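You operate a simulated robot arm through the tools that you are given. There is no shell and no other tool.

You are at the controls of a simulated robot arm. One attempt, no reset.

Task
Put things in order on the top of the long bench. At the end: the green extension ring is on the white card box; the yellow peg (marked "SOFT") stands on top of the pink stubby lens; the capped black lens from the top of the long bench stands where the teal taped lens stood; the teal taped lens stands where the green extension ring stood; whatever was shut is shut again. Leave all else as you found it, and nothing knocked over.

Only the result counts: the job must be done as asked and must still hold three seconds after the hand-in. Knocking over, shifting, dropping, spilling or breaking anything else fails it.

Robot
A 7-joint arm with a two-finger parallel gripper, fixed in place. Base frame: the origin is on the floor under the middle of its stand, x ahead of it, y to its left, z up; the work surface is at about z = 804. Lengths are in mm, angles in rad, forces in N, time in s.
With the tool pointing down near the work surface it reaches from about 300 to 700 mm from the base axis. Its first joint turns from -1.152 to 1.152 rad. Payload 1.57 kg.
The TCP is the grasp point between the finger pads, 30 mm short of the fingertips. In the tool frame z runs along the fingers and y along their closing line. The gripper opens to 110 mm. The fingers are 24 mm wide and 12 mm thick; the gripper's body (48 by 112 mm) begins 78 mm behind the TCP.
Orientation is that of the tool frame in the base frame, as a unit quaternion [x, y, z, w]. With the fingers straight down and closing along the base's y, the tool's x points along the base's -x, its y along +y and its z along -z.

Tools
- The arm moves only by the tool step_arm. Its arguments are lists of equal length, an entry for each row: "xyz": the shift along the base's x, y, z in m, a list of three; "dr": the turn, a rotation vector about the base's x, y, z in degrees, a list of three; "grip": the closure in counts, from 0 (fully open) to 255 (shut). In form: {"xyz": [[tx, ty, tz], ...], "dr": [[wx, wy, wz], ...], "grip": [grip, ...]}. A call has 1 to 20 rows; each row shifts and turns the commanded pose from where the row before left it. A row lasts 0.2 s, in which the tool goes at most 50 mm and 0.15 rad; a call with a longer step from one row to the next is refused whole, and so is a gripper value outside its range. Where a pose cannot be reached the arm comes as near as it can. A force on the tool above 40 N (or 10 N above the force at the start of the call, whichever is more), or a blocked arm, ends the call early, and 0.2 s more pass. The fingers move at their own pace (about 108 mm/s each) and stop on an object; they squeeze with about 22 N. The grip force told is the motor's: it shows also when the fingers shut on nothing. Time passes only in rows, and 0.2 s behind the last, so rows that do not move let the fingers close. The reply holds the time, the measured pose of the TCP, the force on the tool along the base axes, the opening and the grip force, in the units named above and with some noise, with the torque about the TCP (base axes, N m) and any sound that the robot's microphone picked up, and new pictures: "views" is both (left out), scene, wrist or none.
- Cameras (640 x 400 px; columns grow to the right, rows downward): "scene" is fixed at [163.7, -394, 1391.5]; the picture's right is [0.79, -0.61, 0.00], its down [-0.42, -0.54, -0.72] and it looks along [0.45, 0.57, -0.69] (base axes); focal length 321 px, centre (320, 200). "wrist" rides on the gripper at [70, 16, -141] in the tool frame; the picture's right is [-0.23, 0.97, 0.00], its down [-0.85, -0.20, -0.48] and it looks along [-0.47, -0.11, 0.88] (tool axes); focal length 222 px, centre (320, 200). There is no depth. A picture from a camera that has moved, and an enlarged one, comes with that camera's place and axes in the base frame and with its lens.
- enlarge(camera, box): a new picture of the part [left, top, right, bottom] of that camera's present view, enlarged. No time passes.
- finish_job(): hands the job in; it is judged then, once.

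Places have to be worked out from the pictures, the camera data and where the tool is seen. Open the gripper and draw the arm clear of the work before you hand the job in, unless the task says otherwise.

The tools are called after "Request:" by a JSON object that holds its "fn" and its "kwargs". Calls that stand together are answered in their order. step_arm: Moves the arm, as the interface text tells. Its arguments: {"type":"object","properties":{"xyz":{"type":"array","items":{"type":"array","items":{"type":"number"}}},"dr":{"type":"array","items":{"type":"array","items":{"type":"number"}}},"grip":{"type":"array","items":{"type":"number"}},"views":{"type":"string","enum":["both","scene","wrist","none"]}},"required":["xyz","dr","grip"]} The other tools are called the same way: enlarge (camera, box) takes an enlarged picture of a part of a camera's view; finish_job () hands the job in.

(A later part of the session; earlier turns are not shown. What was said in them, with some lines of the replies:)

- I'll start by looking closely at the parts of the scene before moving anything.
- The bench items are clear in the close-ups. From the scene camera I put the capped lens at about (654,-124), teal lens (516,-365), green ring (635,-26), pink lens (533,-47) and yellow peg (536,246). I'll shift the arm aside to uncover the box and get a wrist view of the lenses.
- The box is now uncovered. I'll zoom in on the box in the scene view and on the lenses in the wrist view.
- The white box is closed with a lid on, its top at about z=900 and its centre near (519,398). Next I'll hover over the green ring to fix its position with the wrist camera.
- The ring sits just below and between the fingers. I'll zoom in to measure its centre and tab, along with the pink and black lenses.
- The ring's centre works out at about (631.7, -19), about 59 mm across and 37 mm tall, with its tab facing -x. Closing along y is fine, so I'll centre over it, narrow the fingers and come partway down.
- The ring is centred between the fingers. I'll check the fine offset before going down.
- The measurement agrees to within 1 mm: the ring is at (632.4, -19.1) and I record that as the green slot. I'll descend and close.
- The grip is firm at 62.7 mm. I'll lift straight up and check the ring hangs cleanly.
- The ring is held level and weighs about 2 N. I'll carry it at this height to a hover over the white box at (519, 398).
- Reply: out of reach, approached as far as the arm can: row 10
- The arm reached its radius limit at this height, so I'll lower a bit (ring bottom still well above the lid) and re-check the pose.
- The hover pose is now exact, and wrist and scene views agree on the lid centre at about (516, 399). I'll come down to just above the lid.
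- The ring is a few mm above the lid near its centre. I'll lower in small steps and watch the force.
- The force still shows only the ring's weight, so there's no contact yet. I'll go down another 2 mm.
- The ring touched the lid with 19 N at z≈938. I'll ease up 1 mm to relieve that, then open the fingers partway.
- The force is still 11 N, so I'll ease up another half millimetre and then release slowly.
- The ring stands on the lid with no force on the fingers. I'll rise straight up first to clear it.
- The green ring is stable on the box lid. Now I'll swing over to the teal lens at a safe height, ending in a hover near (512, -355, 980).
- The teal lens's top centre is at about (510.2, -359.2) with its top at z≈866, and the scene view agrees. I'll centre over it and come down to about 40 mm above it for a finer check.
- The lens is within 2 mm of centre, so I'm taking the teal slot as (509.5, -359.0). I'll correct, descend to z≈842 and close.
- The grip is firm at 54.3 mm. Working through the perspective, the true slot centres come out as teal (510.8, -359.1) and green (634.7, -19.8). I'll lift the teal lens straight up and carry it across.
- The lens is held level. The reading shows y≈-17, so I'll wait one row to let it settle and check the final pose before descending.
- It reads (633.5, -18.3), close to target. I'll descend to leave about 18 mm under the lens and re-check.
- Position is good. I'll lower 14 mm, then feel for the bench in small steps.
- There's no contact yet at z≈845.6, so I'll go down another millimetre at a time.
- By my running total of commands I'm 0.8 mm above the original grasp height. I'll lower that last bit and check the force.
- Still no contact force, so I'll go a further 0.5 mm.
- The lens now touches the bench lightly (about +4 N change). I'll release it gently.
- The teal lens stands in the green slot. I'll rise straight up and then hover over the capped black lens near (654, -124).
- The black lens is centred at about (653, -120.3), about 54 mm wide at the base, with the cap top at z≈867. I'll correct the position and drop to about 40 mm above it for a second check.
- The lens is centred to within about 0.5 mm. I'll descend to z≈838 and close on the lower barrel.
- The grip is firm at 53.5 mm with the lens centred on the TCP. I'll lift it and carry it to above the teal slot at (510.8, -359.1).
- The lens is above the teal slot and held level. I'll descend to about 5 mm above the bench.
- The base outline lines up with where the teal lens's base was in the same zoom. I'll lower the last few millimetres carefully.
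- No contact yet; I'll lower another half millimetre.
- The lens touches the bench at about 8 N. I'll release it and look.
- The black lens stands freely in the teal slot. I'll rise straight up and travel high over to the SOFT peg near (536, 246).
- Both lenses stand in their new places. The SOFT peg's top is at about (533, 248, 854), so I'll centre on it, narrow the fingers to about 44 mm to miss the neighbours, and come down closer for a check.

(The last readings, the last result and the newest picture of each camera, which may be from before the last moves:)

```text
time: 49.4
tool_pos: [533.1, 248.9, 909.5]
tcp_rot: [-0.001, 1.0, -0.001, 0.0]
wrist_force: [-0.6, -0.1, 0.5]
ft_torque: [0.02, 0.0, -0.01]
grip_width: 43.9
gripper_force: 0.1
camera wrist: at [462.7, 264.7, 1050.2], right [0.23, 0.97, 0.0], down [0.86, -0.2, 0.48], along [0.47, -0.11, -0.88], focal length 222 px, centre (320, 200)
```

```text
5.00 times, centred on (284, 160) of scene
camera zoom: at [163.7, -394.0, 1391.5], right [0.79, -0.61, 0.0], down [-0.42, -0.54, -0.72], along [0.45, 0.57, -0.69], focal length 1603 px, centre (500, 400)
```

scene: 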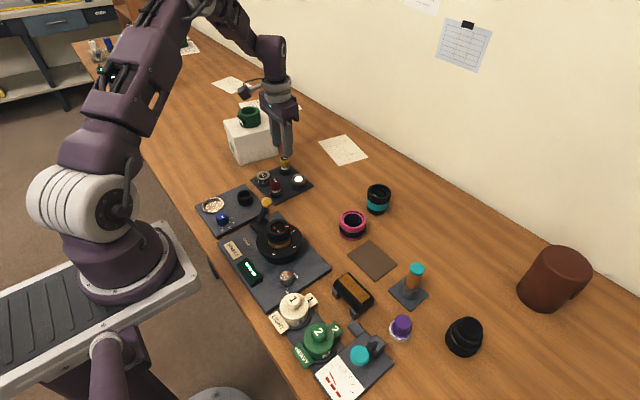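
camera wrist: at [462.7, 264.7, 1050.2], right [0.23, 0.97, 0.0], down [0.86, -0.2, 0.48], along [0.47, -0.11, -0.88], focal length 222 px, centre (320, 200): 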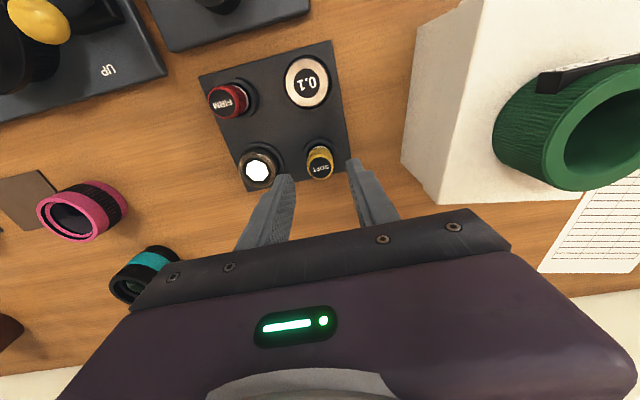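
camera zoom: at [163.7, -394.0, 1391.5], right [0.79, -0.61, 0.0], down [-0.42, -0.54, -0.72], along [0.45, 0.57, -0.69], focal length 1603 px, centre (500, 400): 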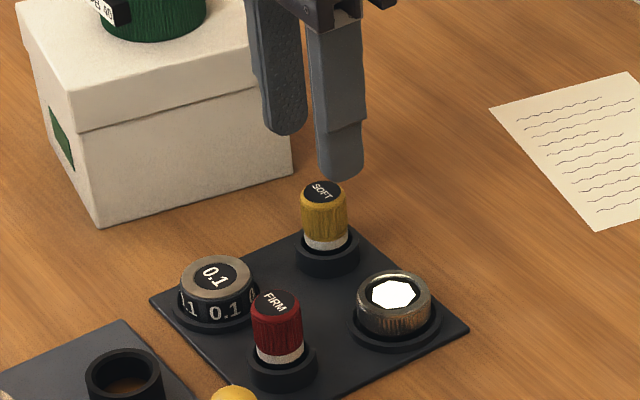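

The peg is centred to within half a millimetre. I'll descend to TCP z≈858 (fingertips well above the socket rim) and close on the peg.

Request:
{"fn": "step_arm", "kwargs": {"xyz": [[0, -0.0003, -0.02], [0, 0, -0.02], [0, 0, -0.0118], [0, 0, 0], [0, 0, 0], [0, 0, 0], [0, 0, 0]], "dr": [[0, 0, 0], [0, 0, 0], [0, 0, 0], [0, 0, 0], [0, 0, 0], [0, 0, 0], [0, 0, 0]], "grip": [153, 153, 153, 153, 255, 255, 255]}}

Request:
{"fn": "enlarge", "kwargs": {"camera": "scene", "box": [220, 120, 348, 200]}}

Request:
{"fn": "enlarge", "kwargs": {"camera": "wrist", "box": [240, 100, 400, 220]}}

```text
time: 51.0
tool_pos: [532.2, 247.3, 857.8]
tcp_rot: [-0.001, 1.0, 0.0, 0.0]
wrist_force: [-0.1, 0.1, 0.3]
ft_torque: [0.0, -0.02, 0.02]
grip_width: 25.3
gripper_force: 22.1
camera wrist: at [462.9, 264.7, 998.6], right [0.23, 0.97, 0.0], down [0.85, -0.2, 0.48], along [0.47, -0.11, -0.88], focal length 222 px, centre (320, 200)
```

scene: 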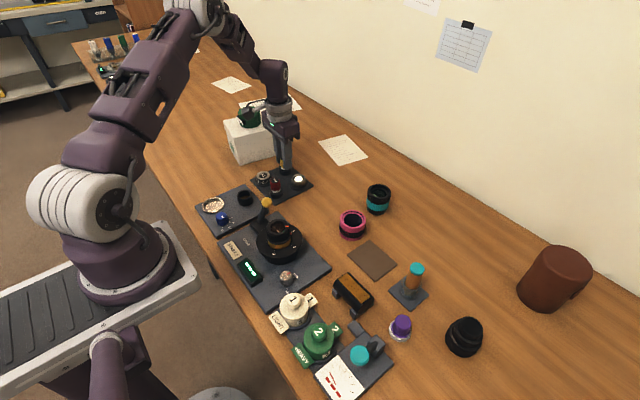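
wrist: 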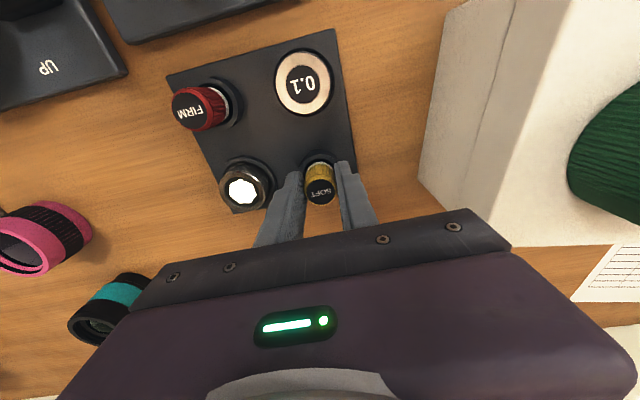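

```text
5.00 times, centred on (284, 160) of scene
camera zoom: at [163.7, -394.0, 1391.5], right [0.79, -0.61, 0.0], down [-0.42, -0.54, -0.72], along [0.45, 0.57, -0.69], focal length 1603 px, centre (500, 400)
```

zoom: 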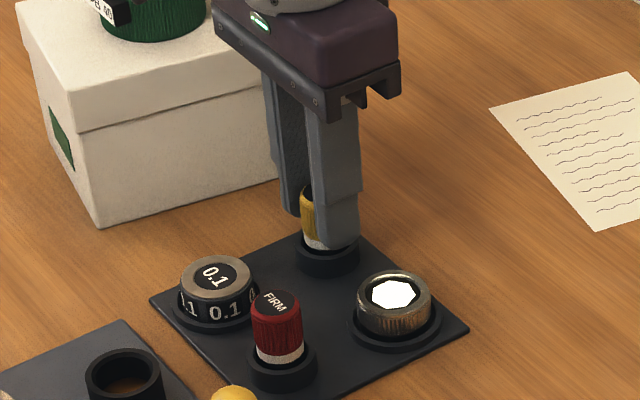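

```text
3.33 times, centred on (320, 160) of wrist
camera zoom: at [462.9, 264.7, 998.6], right [0.23, 0.97, 0.0], down [0.85, -0.2, 0.48], along [0.47, -0.11, -0.88], focal length 740 px, centre (320, 333)
```

zoom: 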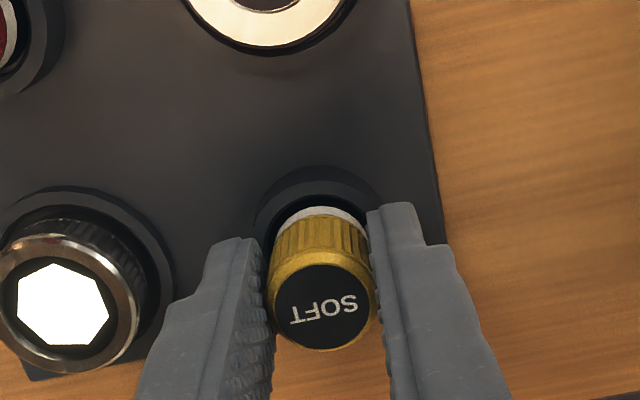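

The fingers hold the peg at 25.3 mm. I'll lift slowly and watch the force, in case the socket grips it.

Request:
{"fn": "step_arm", "kwargs": {"xyz": [[0, 0, 0.003], [0, 0, 0.007], [0, 0, 0.01], [0, 0, 0]], "dr": [[0, 0, 0], [0, 0, 0], [0, 0, 0], [0, 0, 0]], "grip": [255, 255, 255, 255]}}

Request:
{"fn": "enlarge", "kwargs": {"camera": "scene", "box": [220, 120, 348, 200]}}

```text
time: 52.0
tool_pos: [533.0, 249.2, 878.2]
tcp_rot: [-0.001, 1.0, 0.0, -0.001]
wrist_force: [-0.1, 0.2, -0.2]
ft_torque: [0.01, 0.02, -0.03]
grip_width: 25.4
gripper_force: 21.9
camera wrist: at [462.7, 264.3, 1018.8], right [0.23, 0.97, 0.0], down [0.85, -0.2, 0.48], along [0.47, -0.11, -0.88], focal length 222 px, centre (320, 200)
```

scene: 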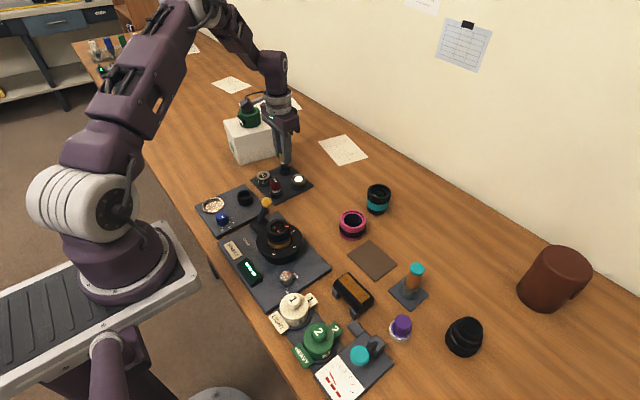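
wrist: 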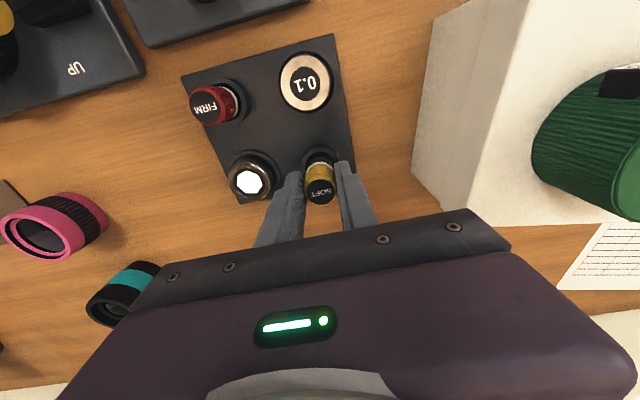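

```text
5.00 times, centred on (284, 160) of scene
camera zoom: at [163.7, -394.0, 1391.5], right [0.79, -0.61, 0.0], down [-0.42, -0.54, -0.72], along [0.45, 0.57, -0.69], focal length 1603 px, centre (500, 400)
```

zoom: 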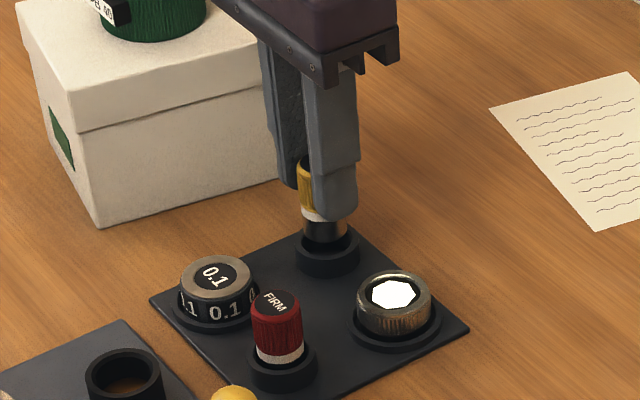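

The peg slides out with no resistance and has a metal shank below the collar. I'll keep lifting until it's clear and measure it.

Request:
{"fn": "step_arm", "kwargs": {"xyz": [[0, 0, 0.02], [0, 0, 0.03], [0, 0, 0.04], [0, 0, 0.03], [0, 0, 0]], "dr": [[0, 0, 0], [0, 0, 0], [0, 0, 0], [0, 0, 0], [0, 0, 0]], "grip": [255, 255, 255, 255, 255]}}

Request:
{"fn": "enlarge", "kwargs": {"camera": "scene", "box": [220, 80, 348, 160]}}

Request:
{"fn": "enlarge", "kwargs": {"camera": "scene", "box": [220, 140, 348, 220]}}

Request:
{"fn": "enlarge", "kwargs": {"camera": "wrist", "box": [240, 100, 400, 220]}}

```text
time: 53.2
tool_pos: [531.7, 248.3, 996.9]
tcp_rot: [-0.001, 1.0, 0.0, -0.001]
wrist_force: [-0.3, 0.1, -1.5]
ft_torque: [-0.03, 0.0, -0.02]
grip_width: 25.6
gripper_force: 22.3
camera wrist: at [462.2, 265.0, 1138.7], right [0.23, 0.97, 0.0], down [0.86, -0.2, 0.48], along [0.47, -0.11, -0.88], focal length 222 px, centre (320, 200)
```

scene: 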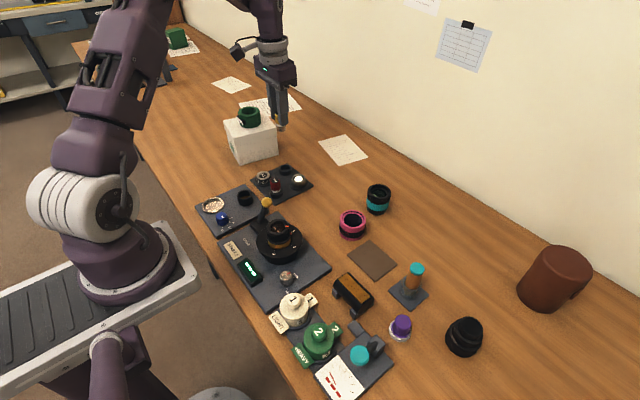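
wrist: 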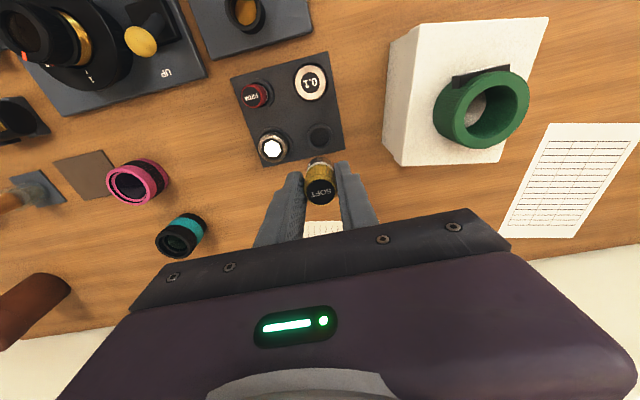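

```text
5.00 times, centred on (284, 120) of scene
camera zoom: at [163.7, -394.0, 1391.5], right [0.79, -0.61, 0.0], down [-0.42, -0.54, -0.72], along [0.45, 0.57, -0.69], focal length 1603 px, centre (500, 600)
```

zoom: 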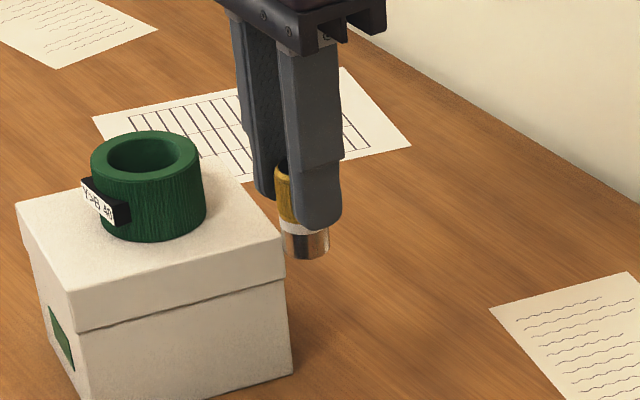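

```text
5.00 times, centred on (284, 180) of scene
camera zoom: at [163.7, -394.0, 1391.5], right [0.79, -0.61, 0.0], down [-0.42, -0.54, -0.72], along [0.45, 0.57, -0.69], focal length 1603 px, centre (500, 300)
```

zoom: 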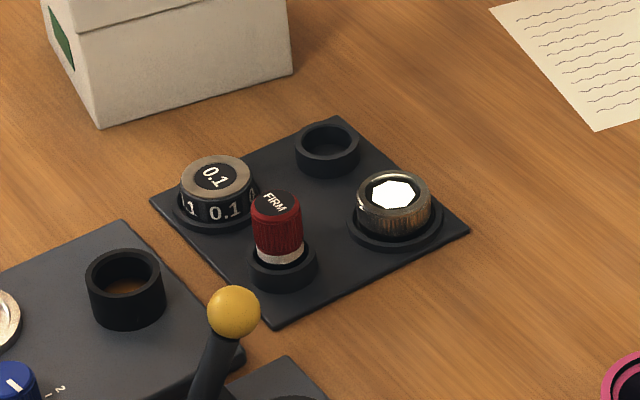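

```text
3.33 times, centred on (320, 160) of wrist
camera zoom: at [462.2, 265.0, 1138.7], right [0.23, 0.97, 0.0], down [0.86, -0.2, 0.48], along [0.47, -0.11, -0.88], focal length 740 px, centre (320, 333)
```

zoom: 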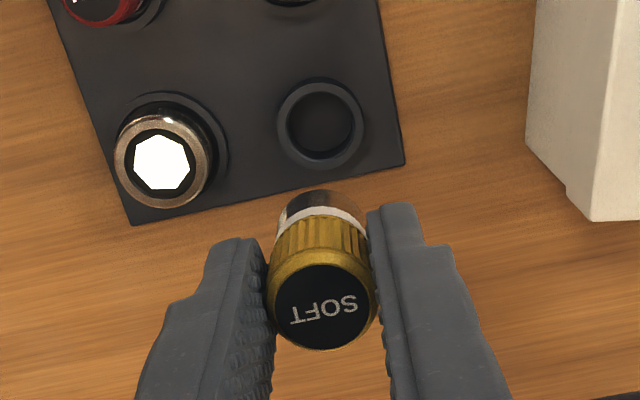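

The peg is a flat-bottomed cylinder hanging straight, with its bottom roughly 50 mm below the TCP. I'll carry it to above the pink lens at about (534, -40).

Request:
{"fn": "step_arm", "kwargs": {"xyz": [[0.0002, -0.0411, 0], [0.0002, -0.0411, 0], [0.0002, -0.0411, 0], [0.0002, -0.0411, 0], [0.0002, -0.0411, 0], [0.0002, -0.0411, 0], [0.0004, -0.0412, 0], [0, 0, 0], [0, 0, 0]], "dr": [[0, 0, 0], [0, 0, 0], [0, 0, 0], [0, 0, 0], [0, 0, 0], [0, 0, 0], [0, 0, 0], [0, 0, 0], [0, 0, 0]], "grip": [255, 255, 255, 255, 255, 255, 255, 255, 255]}}

Request:
{"fn": "enlarge", "kwargs": {"camera": "wrist", "box": [240, 90, 400, 210]}}

Request:
{"fn": "enlarge", "kwargs": {"camera": "scene", "box": [280, 120, 408, 260]}}

```text
time: 55.2
tool_pos: [534.6, -40.8, 997.6]
tcp_rot: [-0.001, 1.0, 0.0, 0.0]
wrist_force: [-0.3, -0.6, -0.7]
ft_torque: [-0.01, 0.0, -0.02]
grip_width: 25.4
gripper_force: 21.9
camera wrist: at [465.0, -24.9, 1138.9], right [0.23, 0.97, 0.0], down [0.86, -0.2, 0.48], along [0.47, -0.11, -0.88], focal length 222 px, centre (320, 200)
```

scene: 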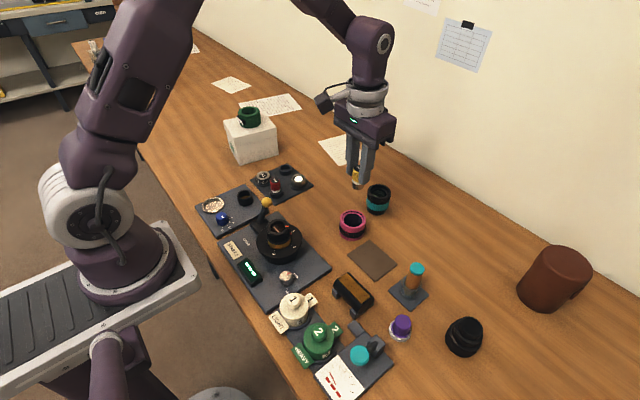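
wrist: 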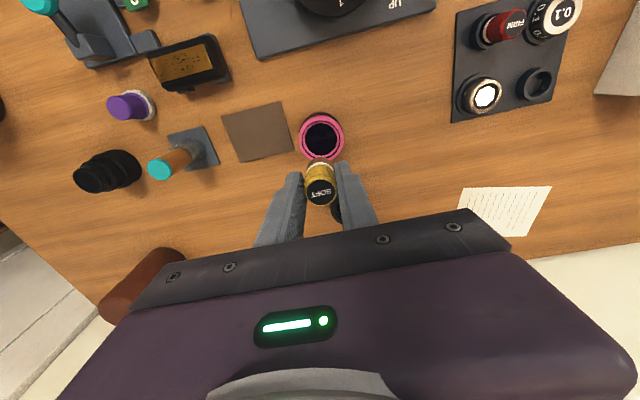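

```text
3.33 times, centred on (320, 150) of wrist
camera zoom: at [465.0, -24.9, 1138.9], right [0.23, 0.97, 0.0], down [0.86, -0.2, 0.48], along [0.47, -0.11, -0.88], focal length 740 px, centre (320, 367)
```

zoom: 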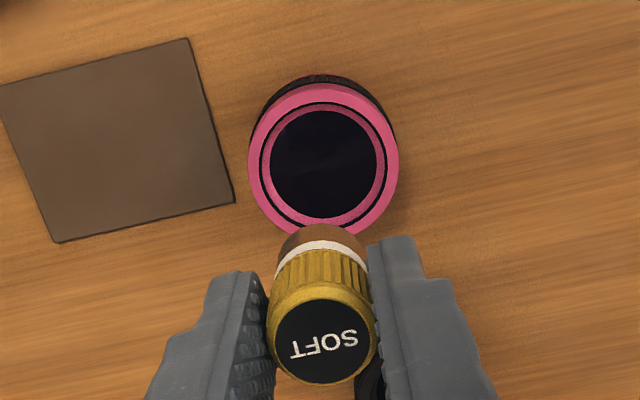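

```text
2.86 times, centred on (344, 190) of scene
camera zoom: at [163.7, -394.1, 1391.5], right [0.79, -0.61, 0.0], down [-0.42, -0.54, -0.72], along [0.45, 0.57, -0.69], focal length 916 px, centre (251, 229)
```

zoom: 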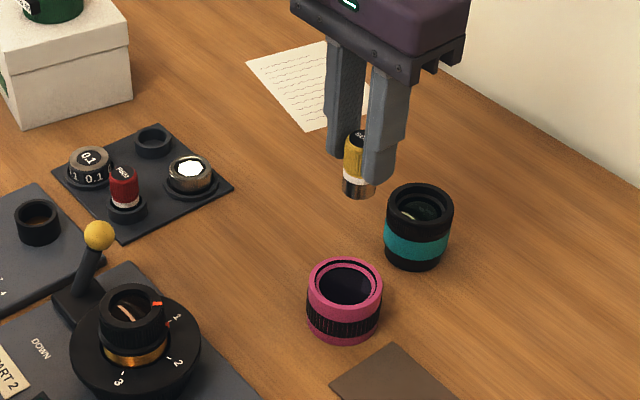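

The pink lens centre is within about 2 mm of the TCP; I'll shift slightly to (532.8, -39.2) and lower to leave roughly 12 mm for a visual check.

Request:
{"fn": "step_arm", "kwargs": {"xyz": [[-0.0012, 0.001, -0.03], [0, 0, -0.03], [0, 0, -0.033], [0, 0, 0], [0, 0, 0]], "dr": [[0, 0, 0], [0, 0, 0], [0, 0, 0], [0, 0, 0], [0, 0, 0]], "grip": [255, 255, 255, 255, 255]}}

Request:
{"fn": "enlarge", "kwargs": {"camera": "wrist", "box": [240, 90, 400, 210]}}

Request:
{"fn": "enlarge", "kwargs": {"camera": "scene", "box": [312, 180, 408, 240]}}

```text
time: 56.4
tool_pos: [533.2, -38.4, 903.7]
tcp_rot: [-0.001, 1.0, -0.001, 0.001]
wrist_force: [-0.7, 0.6, -0.7]
ft_torque: [0.0, -0.02, -0.01]
grip_width: 25.5
gripper_force: 21.8
camera wrist: at [462.8, -22.7, 1044.7], right [0.23, 0.97, 0.0], down [0.85, -0.2, 0.48], along [0.47, -0.11, -0.88], focal length 222 px, centre (320, 200)
```

scene: 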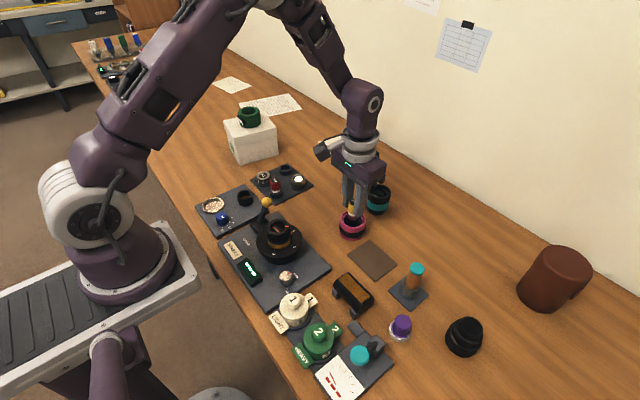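
wrist: 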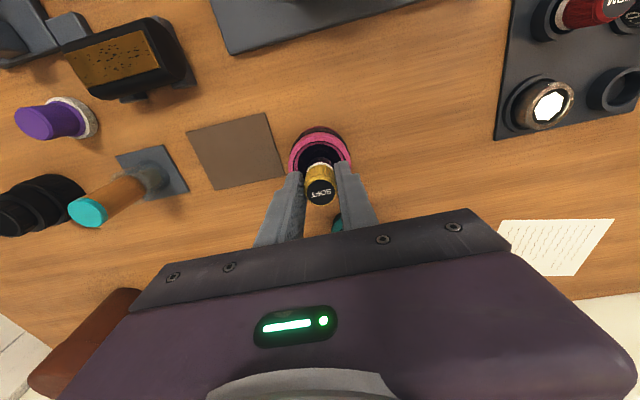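

```text
3.33 times, centred on (320, 150) of wrist
camera zoom: at [462.8, -22.7, 1044.7], right [0.23, 0.97, 0.0], down [0.85, -0.2, 0.48], along [0.47, -0.11, -0.88], focal length 740 px, centre (320, 367)
```

zoom: 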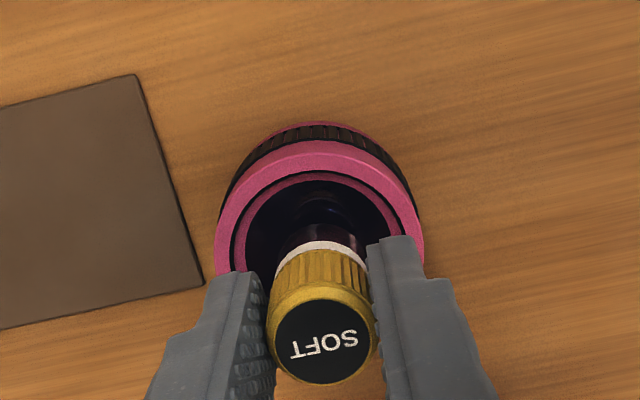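

```text
6.67 times, centred on (360, 210) of scene
camera zoom: at [163.7, -394.0, 1391.5], right [0.79, -0.61, 0.0], down [-0.42, -0.54, -0.72], along [0.45, 0.57, -0.69], focal length 2138 px, centre (53, 133)
```

zoom: 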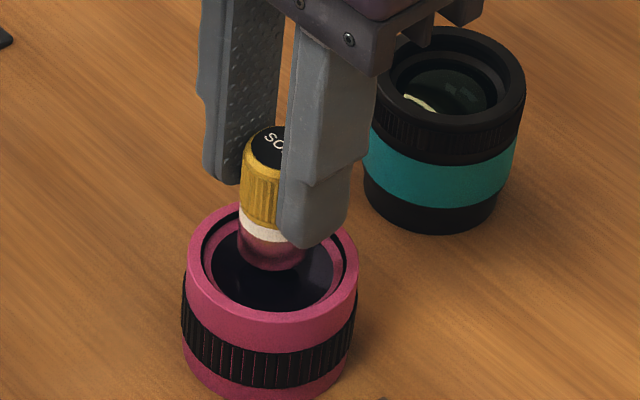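

The peg is centred over the recessed glass, and the scene and wrist views agree to about 1 mm. I'll lower step by step, checking the force.

Request:
{"fn": "step_arm", "kwargs": {"xyz": [[0, 0, -0.004], [0, 0, -0.003], [0, 0, 0]], "dr": [[0, 0, 0], [0, 0, 0], [0, 0, 0]], "grip": [255, 255, 255], "views": "none"}}

Request:
{"fn": "step_arm", "kwargs": {"xyz": [[0, 0, -0.002], [0, 0, 0]], "dr": [[0, 0, 0], [0, 0, 0]], "grip": [255, 255], "views": "scene"}}

Request:
{"fn": "enlarge", "kwargs": {"camera": "scene", "box": [312, 180, 408, 240]}}

```text
time: 57.2
tool_pos: [533.7, -39.4, 898.2]
tcp_rot: [-0.002, 1.0, 0.0, 0.002]
wrist_force: [-1.7, -0.3, 23.9]
ft_torque: [0.02, 0.04, -0.02]
grip_width: 25.6
gripper_force: 21.7
```

```text
time: 57.8
tool_pos: [533.5, -39.3, 895.7]
tcp_rot: [-0.001, 1.0, 0.0, 0.002]
wrist_force: [1.4, -0.9, 23.1]
ft_torque: [-0.04, -0.14, -0.02]
grip_width: 25.9
gripper_force: 21.9
```

scene: 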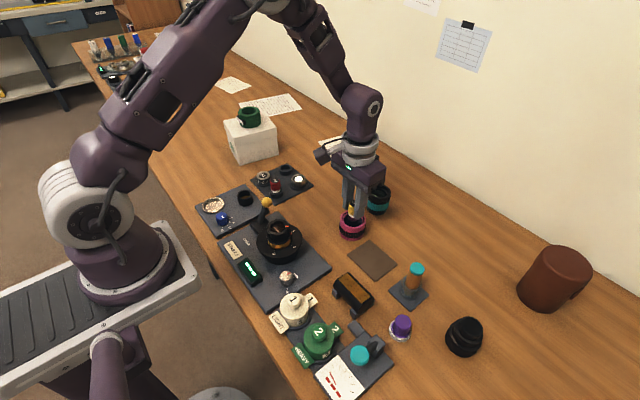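

```text
6.67 times, centred on (360, 210) of scene
camera zoom: at [163.3, -394.0, 1391.5], right [0.79, -0.61, 0.0], down [-0.42, -0.54, -0.72], along [0.45, 0.57, -0.69], focal length 2138 px, centre (53, 133)
```

zoom: 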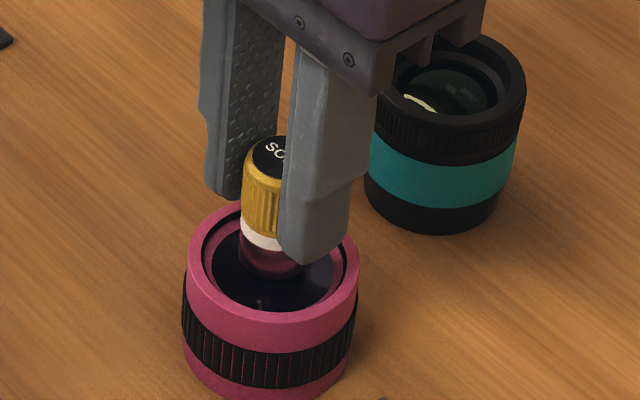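

The peg reached the glass and my second step slid it slightly in the grip (force steady at about 23 N), but it's still upright. I'll ease up to relieve the force before releasing.

Request:
{"fn": "step_arm", "kwargs": {"xyz": [[0, 0, 0.001], [0, 0, 0]], "dr": [[0, 0, 0], [0, 0, 0]], "grip": [255, 255], "views": "none"}}

```text
time: 58.4
tool_pos: [531.8, -38.8, 895.8]
tcp_rot: [-0.002, 1.0, 0.0, -0.001]
wrist_force: [3.2, -0.9, 5.3]
ft_torque: [-0.04, -0.18, -0.02]
grip_width: 25.7
gripper_force: 22.2
```

The force is down to 5 N. I'll ease 0.3 mm more and check.

Request:
{"fn": "step_arm", "kwargs": {"xyz": [[0, 0, 0.0003], [0, 0, 0]], "dr": [[0, 0, 0], [0, 0, 0]], "grip": [255, 255], "views": "both"}}

Request:
{"fn": "enlarge", "kwargs": {"camera": "scene", "box": [312, 180, 408, 240]}}

Request:
{"fn": "enlarge", "kwargs": {"camera": "wrist", "box": [240, 100, 400, 220]}}

```text
time: 59.0
tool_pos: [533.0, -38.0, 897.2]
tcp_rot: [-0.002, 1.0, 0.0, -0.001]
wrist_force: [0.5, 0.5, 0.3]
ft_torque: [-0.01, 0.0, 0.01]
grip_width: 25.6
gripper_force: 22.1
camera wrist: at [463.0, -22.5, 1037.6], right [0.23, 0.97, 0.0], down [0.86, -0.2, 0.48], along [0.47, -0.11, -0.88], focal length 222 px, centre (320, 200)
```

scene: 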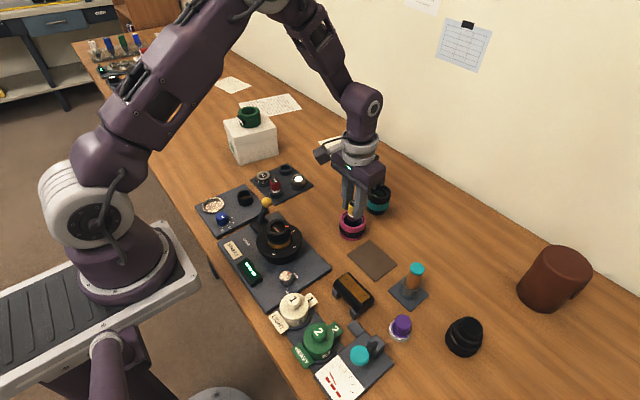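
wrist: 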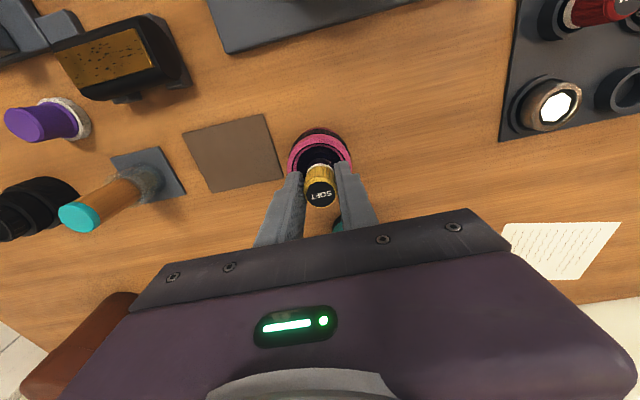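

```text
6.67 times, centred on (360, 210) of scene
camera zoom: at [163.7, -394.0, 1391.5], right [0.79, -0.61, 0.0], down [-0.42, -0.54, -0.72], along [0.45, 0.57, -0.69], focal length 2138 px, centre (53, 133)
```

zoom: 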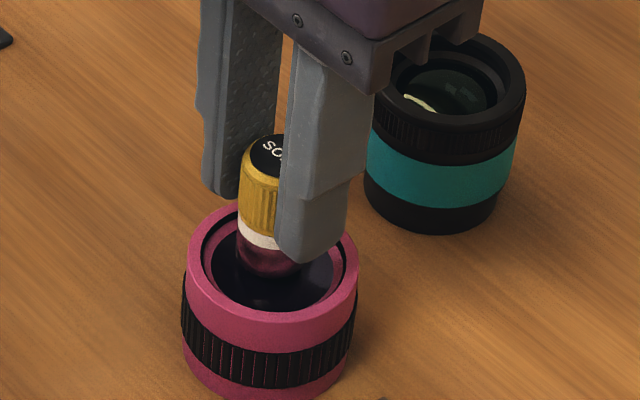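

```text
3.33 times, centred on (320, 160) of wrist
camera zoom: at [463.0, -22.5, 1037.6], right [0.23, 0.97, 0.0], down [0.86, -0.2, 0.48], along [0.47, -0.11, -0.88], focal length 740 px, centre (320, 333)
```

zoom: 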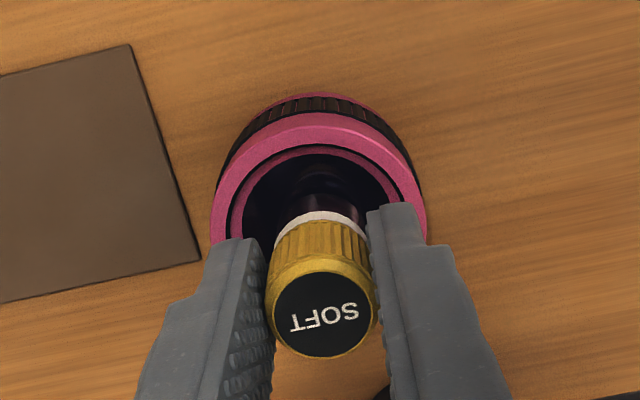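

The force is near zero and the peg stands upright on the glass, centred. I'll open the fingers to about 44 mm.

Request:
{"fn": "step_arm", "kwargs": {"xyz": [[0, 0, 0], [0, 0, 0], [0, 0, 0], [0, 0, 0]], "dr": [[0, 0, 0], [0, 0, 0], [0, 0, 0], [0, 0, 0]], "grip": [180, 153, 153, 153]}}

Request:
{"fn": "enlarge", "kwargs": {"camera": "scene", "box": [312, 180, 408, 240]}}

Request:
{"fn": "enlarge", "kwargs": {"camera": "wrist", "box": [240, 100, 400, 220]}}

```text
time: 60.0
tool_pos: [532.8, -38.6, 897.0]
tcp_rot: [0.0, 1.0, 0.0, 0.0]
wrist_force: [0.9, 0.5, 0.5]
ft_torque: [0.0, 0.03, 0.01]
grip_width: 44.1
gripper_force: 0.2
camera wrist: at [463.2, -22.6, 1037.7], right [0.23, 0.97, 0.0], down [0.85, -0.2, 0.48], along [0.47, -0.11, -0.88], focal length 222 px, centre (320, 200)
```

scene: 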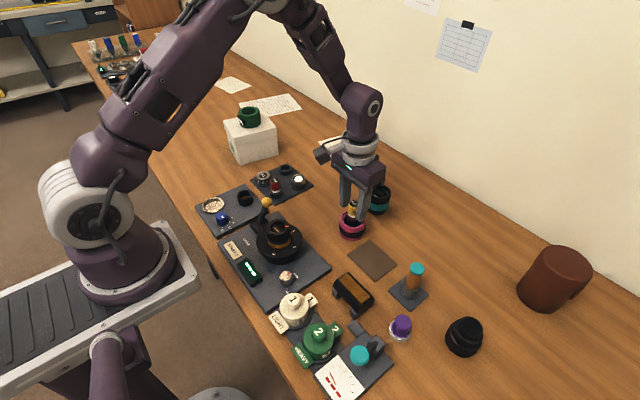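
wrist: 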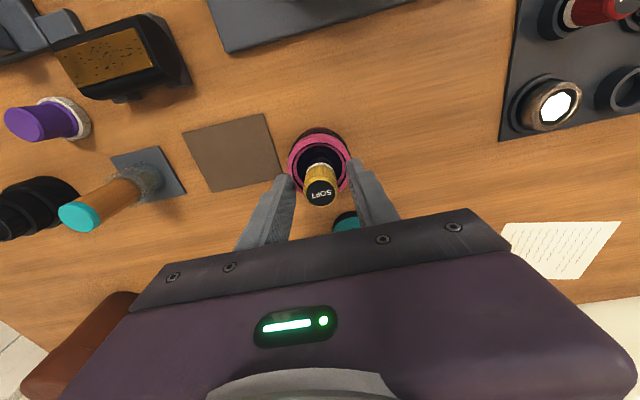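

```text
6.67 times, centred on (360, 210) of scene
camera zoom: at [163.7, -394.0, 1391.5], right [0.79, -0.61, 0.0], down [-0.42, -0.54, -0.72], along [0.45, 0.57, -0.69], focal length 2138 px, centre (53, 133)
```

zoom: 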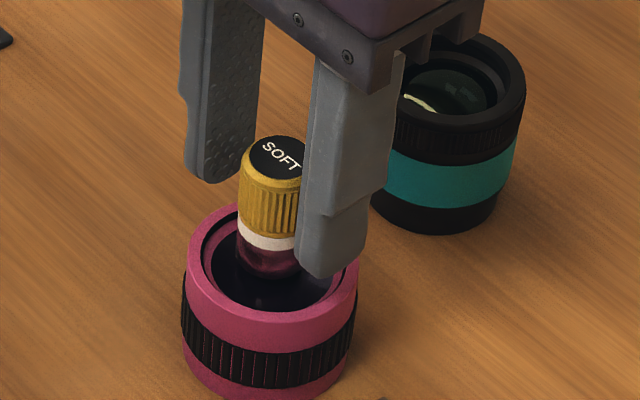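

```text
3.33 times, centred on (320, 160) of wrist
camera zoom: at [463.2, -22.6, 1037.7], right [0.23, 0.97, 0.0], down [0.85, -0.2, 0.48], along [0.47, -0.11, -0.88], focal length 740 px, centre (320, 333)
```

zoom: 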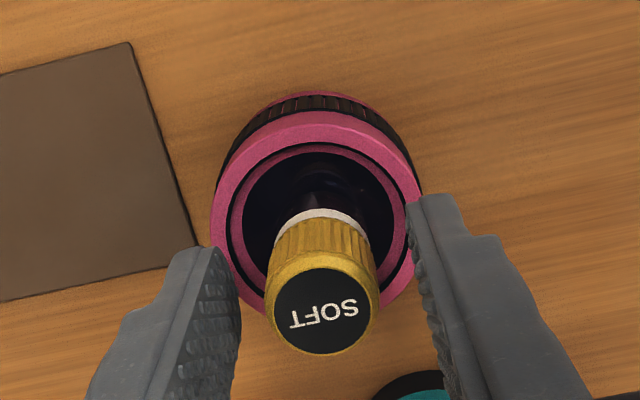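

The peg stands on its own on the pink lens. I'll rise straight up to clear it, opening only once above it.

Request:
{"fn": "step_arm", "kwargs": {"xyz": [[0, 0, 0.01], [0, 0, 0.02], [0, 0, 0.04], [0, 0, 0.04], [0, 0, 0.04], [-0.03, 0, 0.02], [-0.04, 0, 0.02], [-0.04, 0, 0.02], [-0.04, 0, 0], [0, 0, 0]], "dr": [[0, 0, 0], [0, 0, 0], [0, 0, 0], [0, 0, 0], [0, 0, 0], [0, 0, 0], [0, 0, 0], [0, 0, 0], [0, 0, 0], [0, 0, 0]], "grip": [153, 153, 153, 120, 60, 0, 0, 0, 0, 0]}}

Request:
{"fn": "enlarge", "kwargs": {"camera": "scene", "box": [312, 160, 424, 250]}}

Request:
{"fn": "enlarge", "kwargs": {"camera": "scene", "box": [340, 240, 548, 380]}}

Request:
{"fn": "enlarge", "kwargs": {"camera": "scene", "box": [200, 90, 328, 220]}}

Request:
{"fn": "enlarge", "kwargs": {"camera": "wrist", "box": [220, 60, 420, 220]}}

```text
time: 62.2
tool_pos: [382.2, -38.6, 1106.8]
tcp_rot: [-0.001, 1.0, 0.0, 0.001]
wrist_force: [-0.3, 0.8, 0.5]
ft_torque: [0.01, -0.03, 0.0]
grip_width: 110.0
gripper_force: 0.0
camera wrist: at [311.8, -22.9, 1247.6], right [0.23, 0.97, 0.0], down [0.85, -0.2, 0.48], along [0.47, -0.11, -0.88], focal length 222 px, centre (320, 200)
```

scene: 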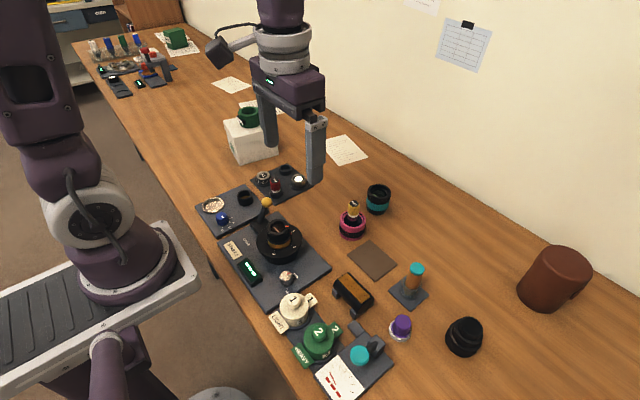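
wrist: 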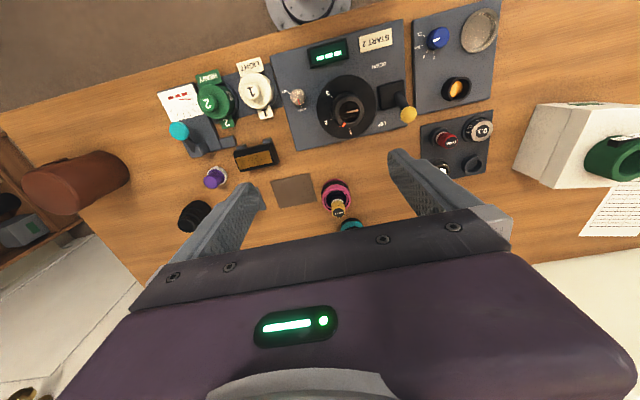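

```text
4.44 times, centred on (368, 205) of scene
camera zoom: at [163.6, -394.0, 1391.5], right [0.79, -0.61, 0.0], down [-0.42, -0.54, -0.72], along [0.45, 0.57, -0.69], focal length 1425 px, centre (107, 178)
```

zoom: 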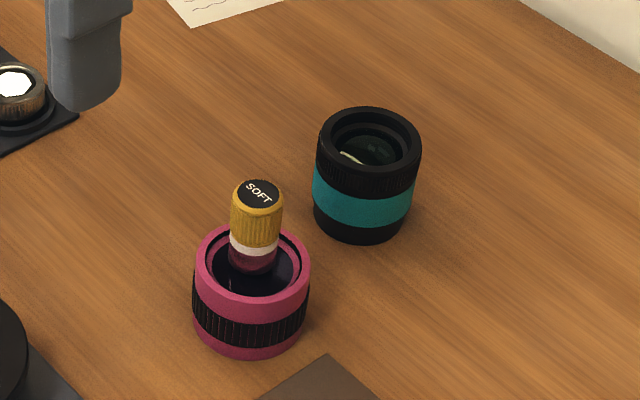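

```text
2.86 times, centred on (444, 310) of scene
camera zoom: at [163.6, -394.0, 1391.5], right [0.79, -0.61, 0.0], down [-0.42, -0.54, -0.72], along [0.45, 0.57, -0.69], focal length 916 px, centre (-34, -114)
```

zoom: 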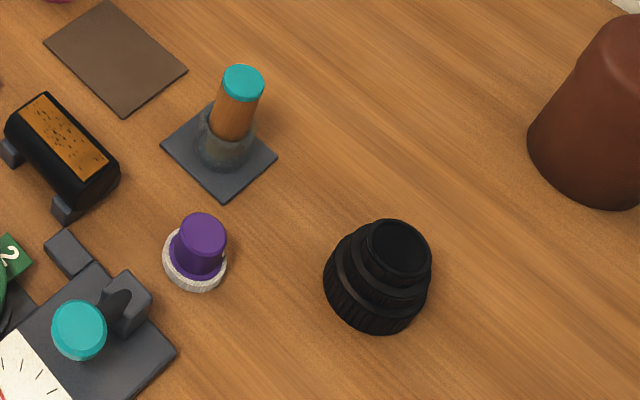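

```text
3.08 times, centred on (264, 155) of scene
camera zoom: at [163.6, -394.0, 1391.5], right [0.79, -0.61, 0.0], down [-0.42, -0.54, -0.72], along [0.45, 0.57, -0.69], focal length 987 px, centre (492, 338)
```

zoom: 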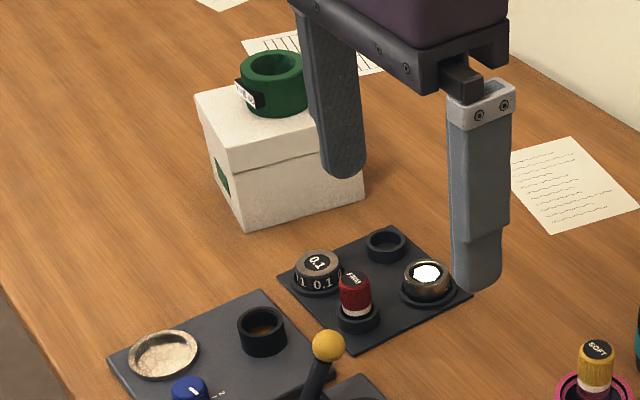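

```text
2.50 times, centred on (320, 140) of wrist
camera zoom: at [311.8, -22.9, 1247.6], right [0.23, 0.97, 0.0], down [0.85, -0.2, 0.48], along [0.47, -0.11, -0.88], focal length 555 px, centre (320, 350)
```

zoom: 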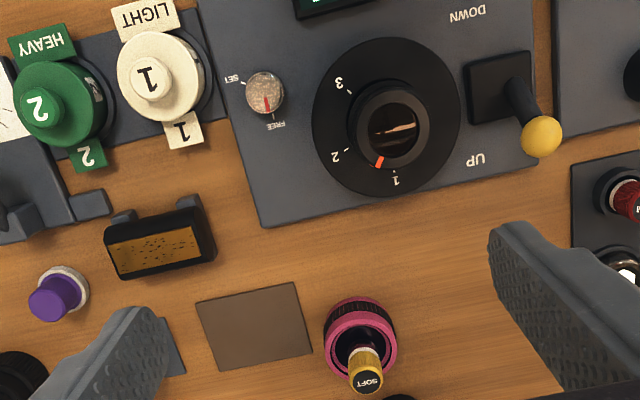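

Everything checks out:
- The green ring is on the closed white box.
- The teal lens is in the green ring's old place.
- The capped black lens is in the teal lens's old place.
- The SOFT peg stands on the pink lens, which hasn't moved.

The gripper is open and the arm is clear, so I'm handing in.

Request:
{"fn": "finish_job", "kwargs": {}}

```text
The job is handed in.
```

I've handed the job in, and the last pictures showed all four moves in place with nothing else disturbed:

- **Green extension ring:** stands near the centre of the white card box. The box lid stayed shut throughout.
- **Teal taped lens:** stands where the green ring stood.
- **Capped black lens:** stands where the teal lens stood, cap still on.
- **Yellow "SOFT" peg:** stands upright on the pink lens's glass, centred to about 1 mm. The pink lens did not move.

By my measurements from the pictures, the two lenses are within a few millimetres of the spots they replaced.

While setting the peg down I took one step too many. It pressed on the glass at about 23 N and slid slightly in the grip. I eased off before letting go, and it stood on its own afterwards.

I opened the gripper and drew the arm back clear before handing in.
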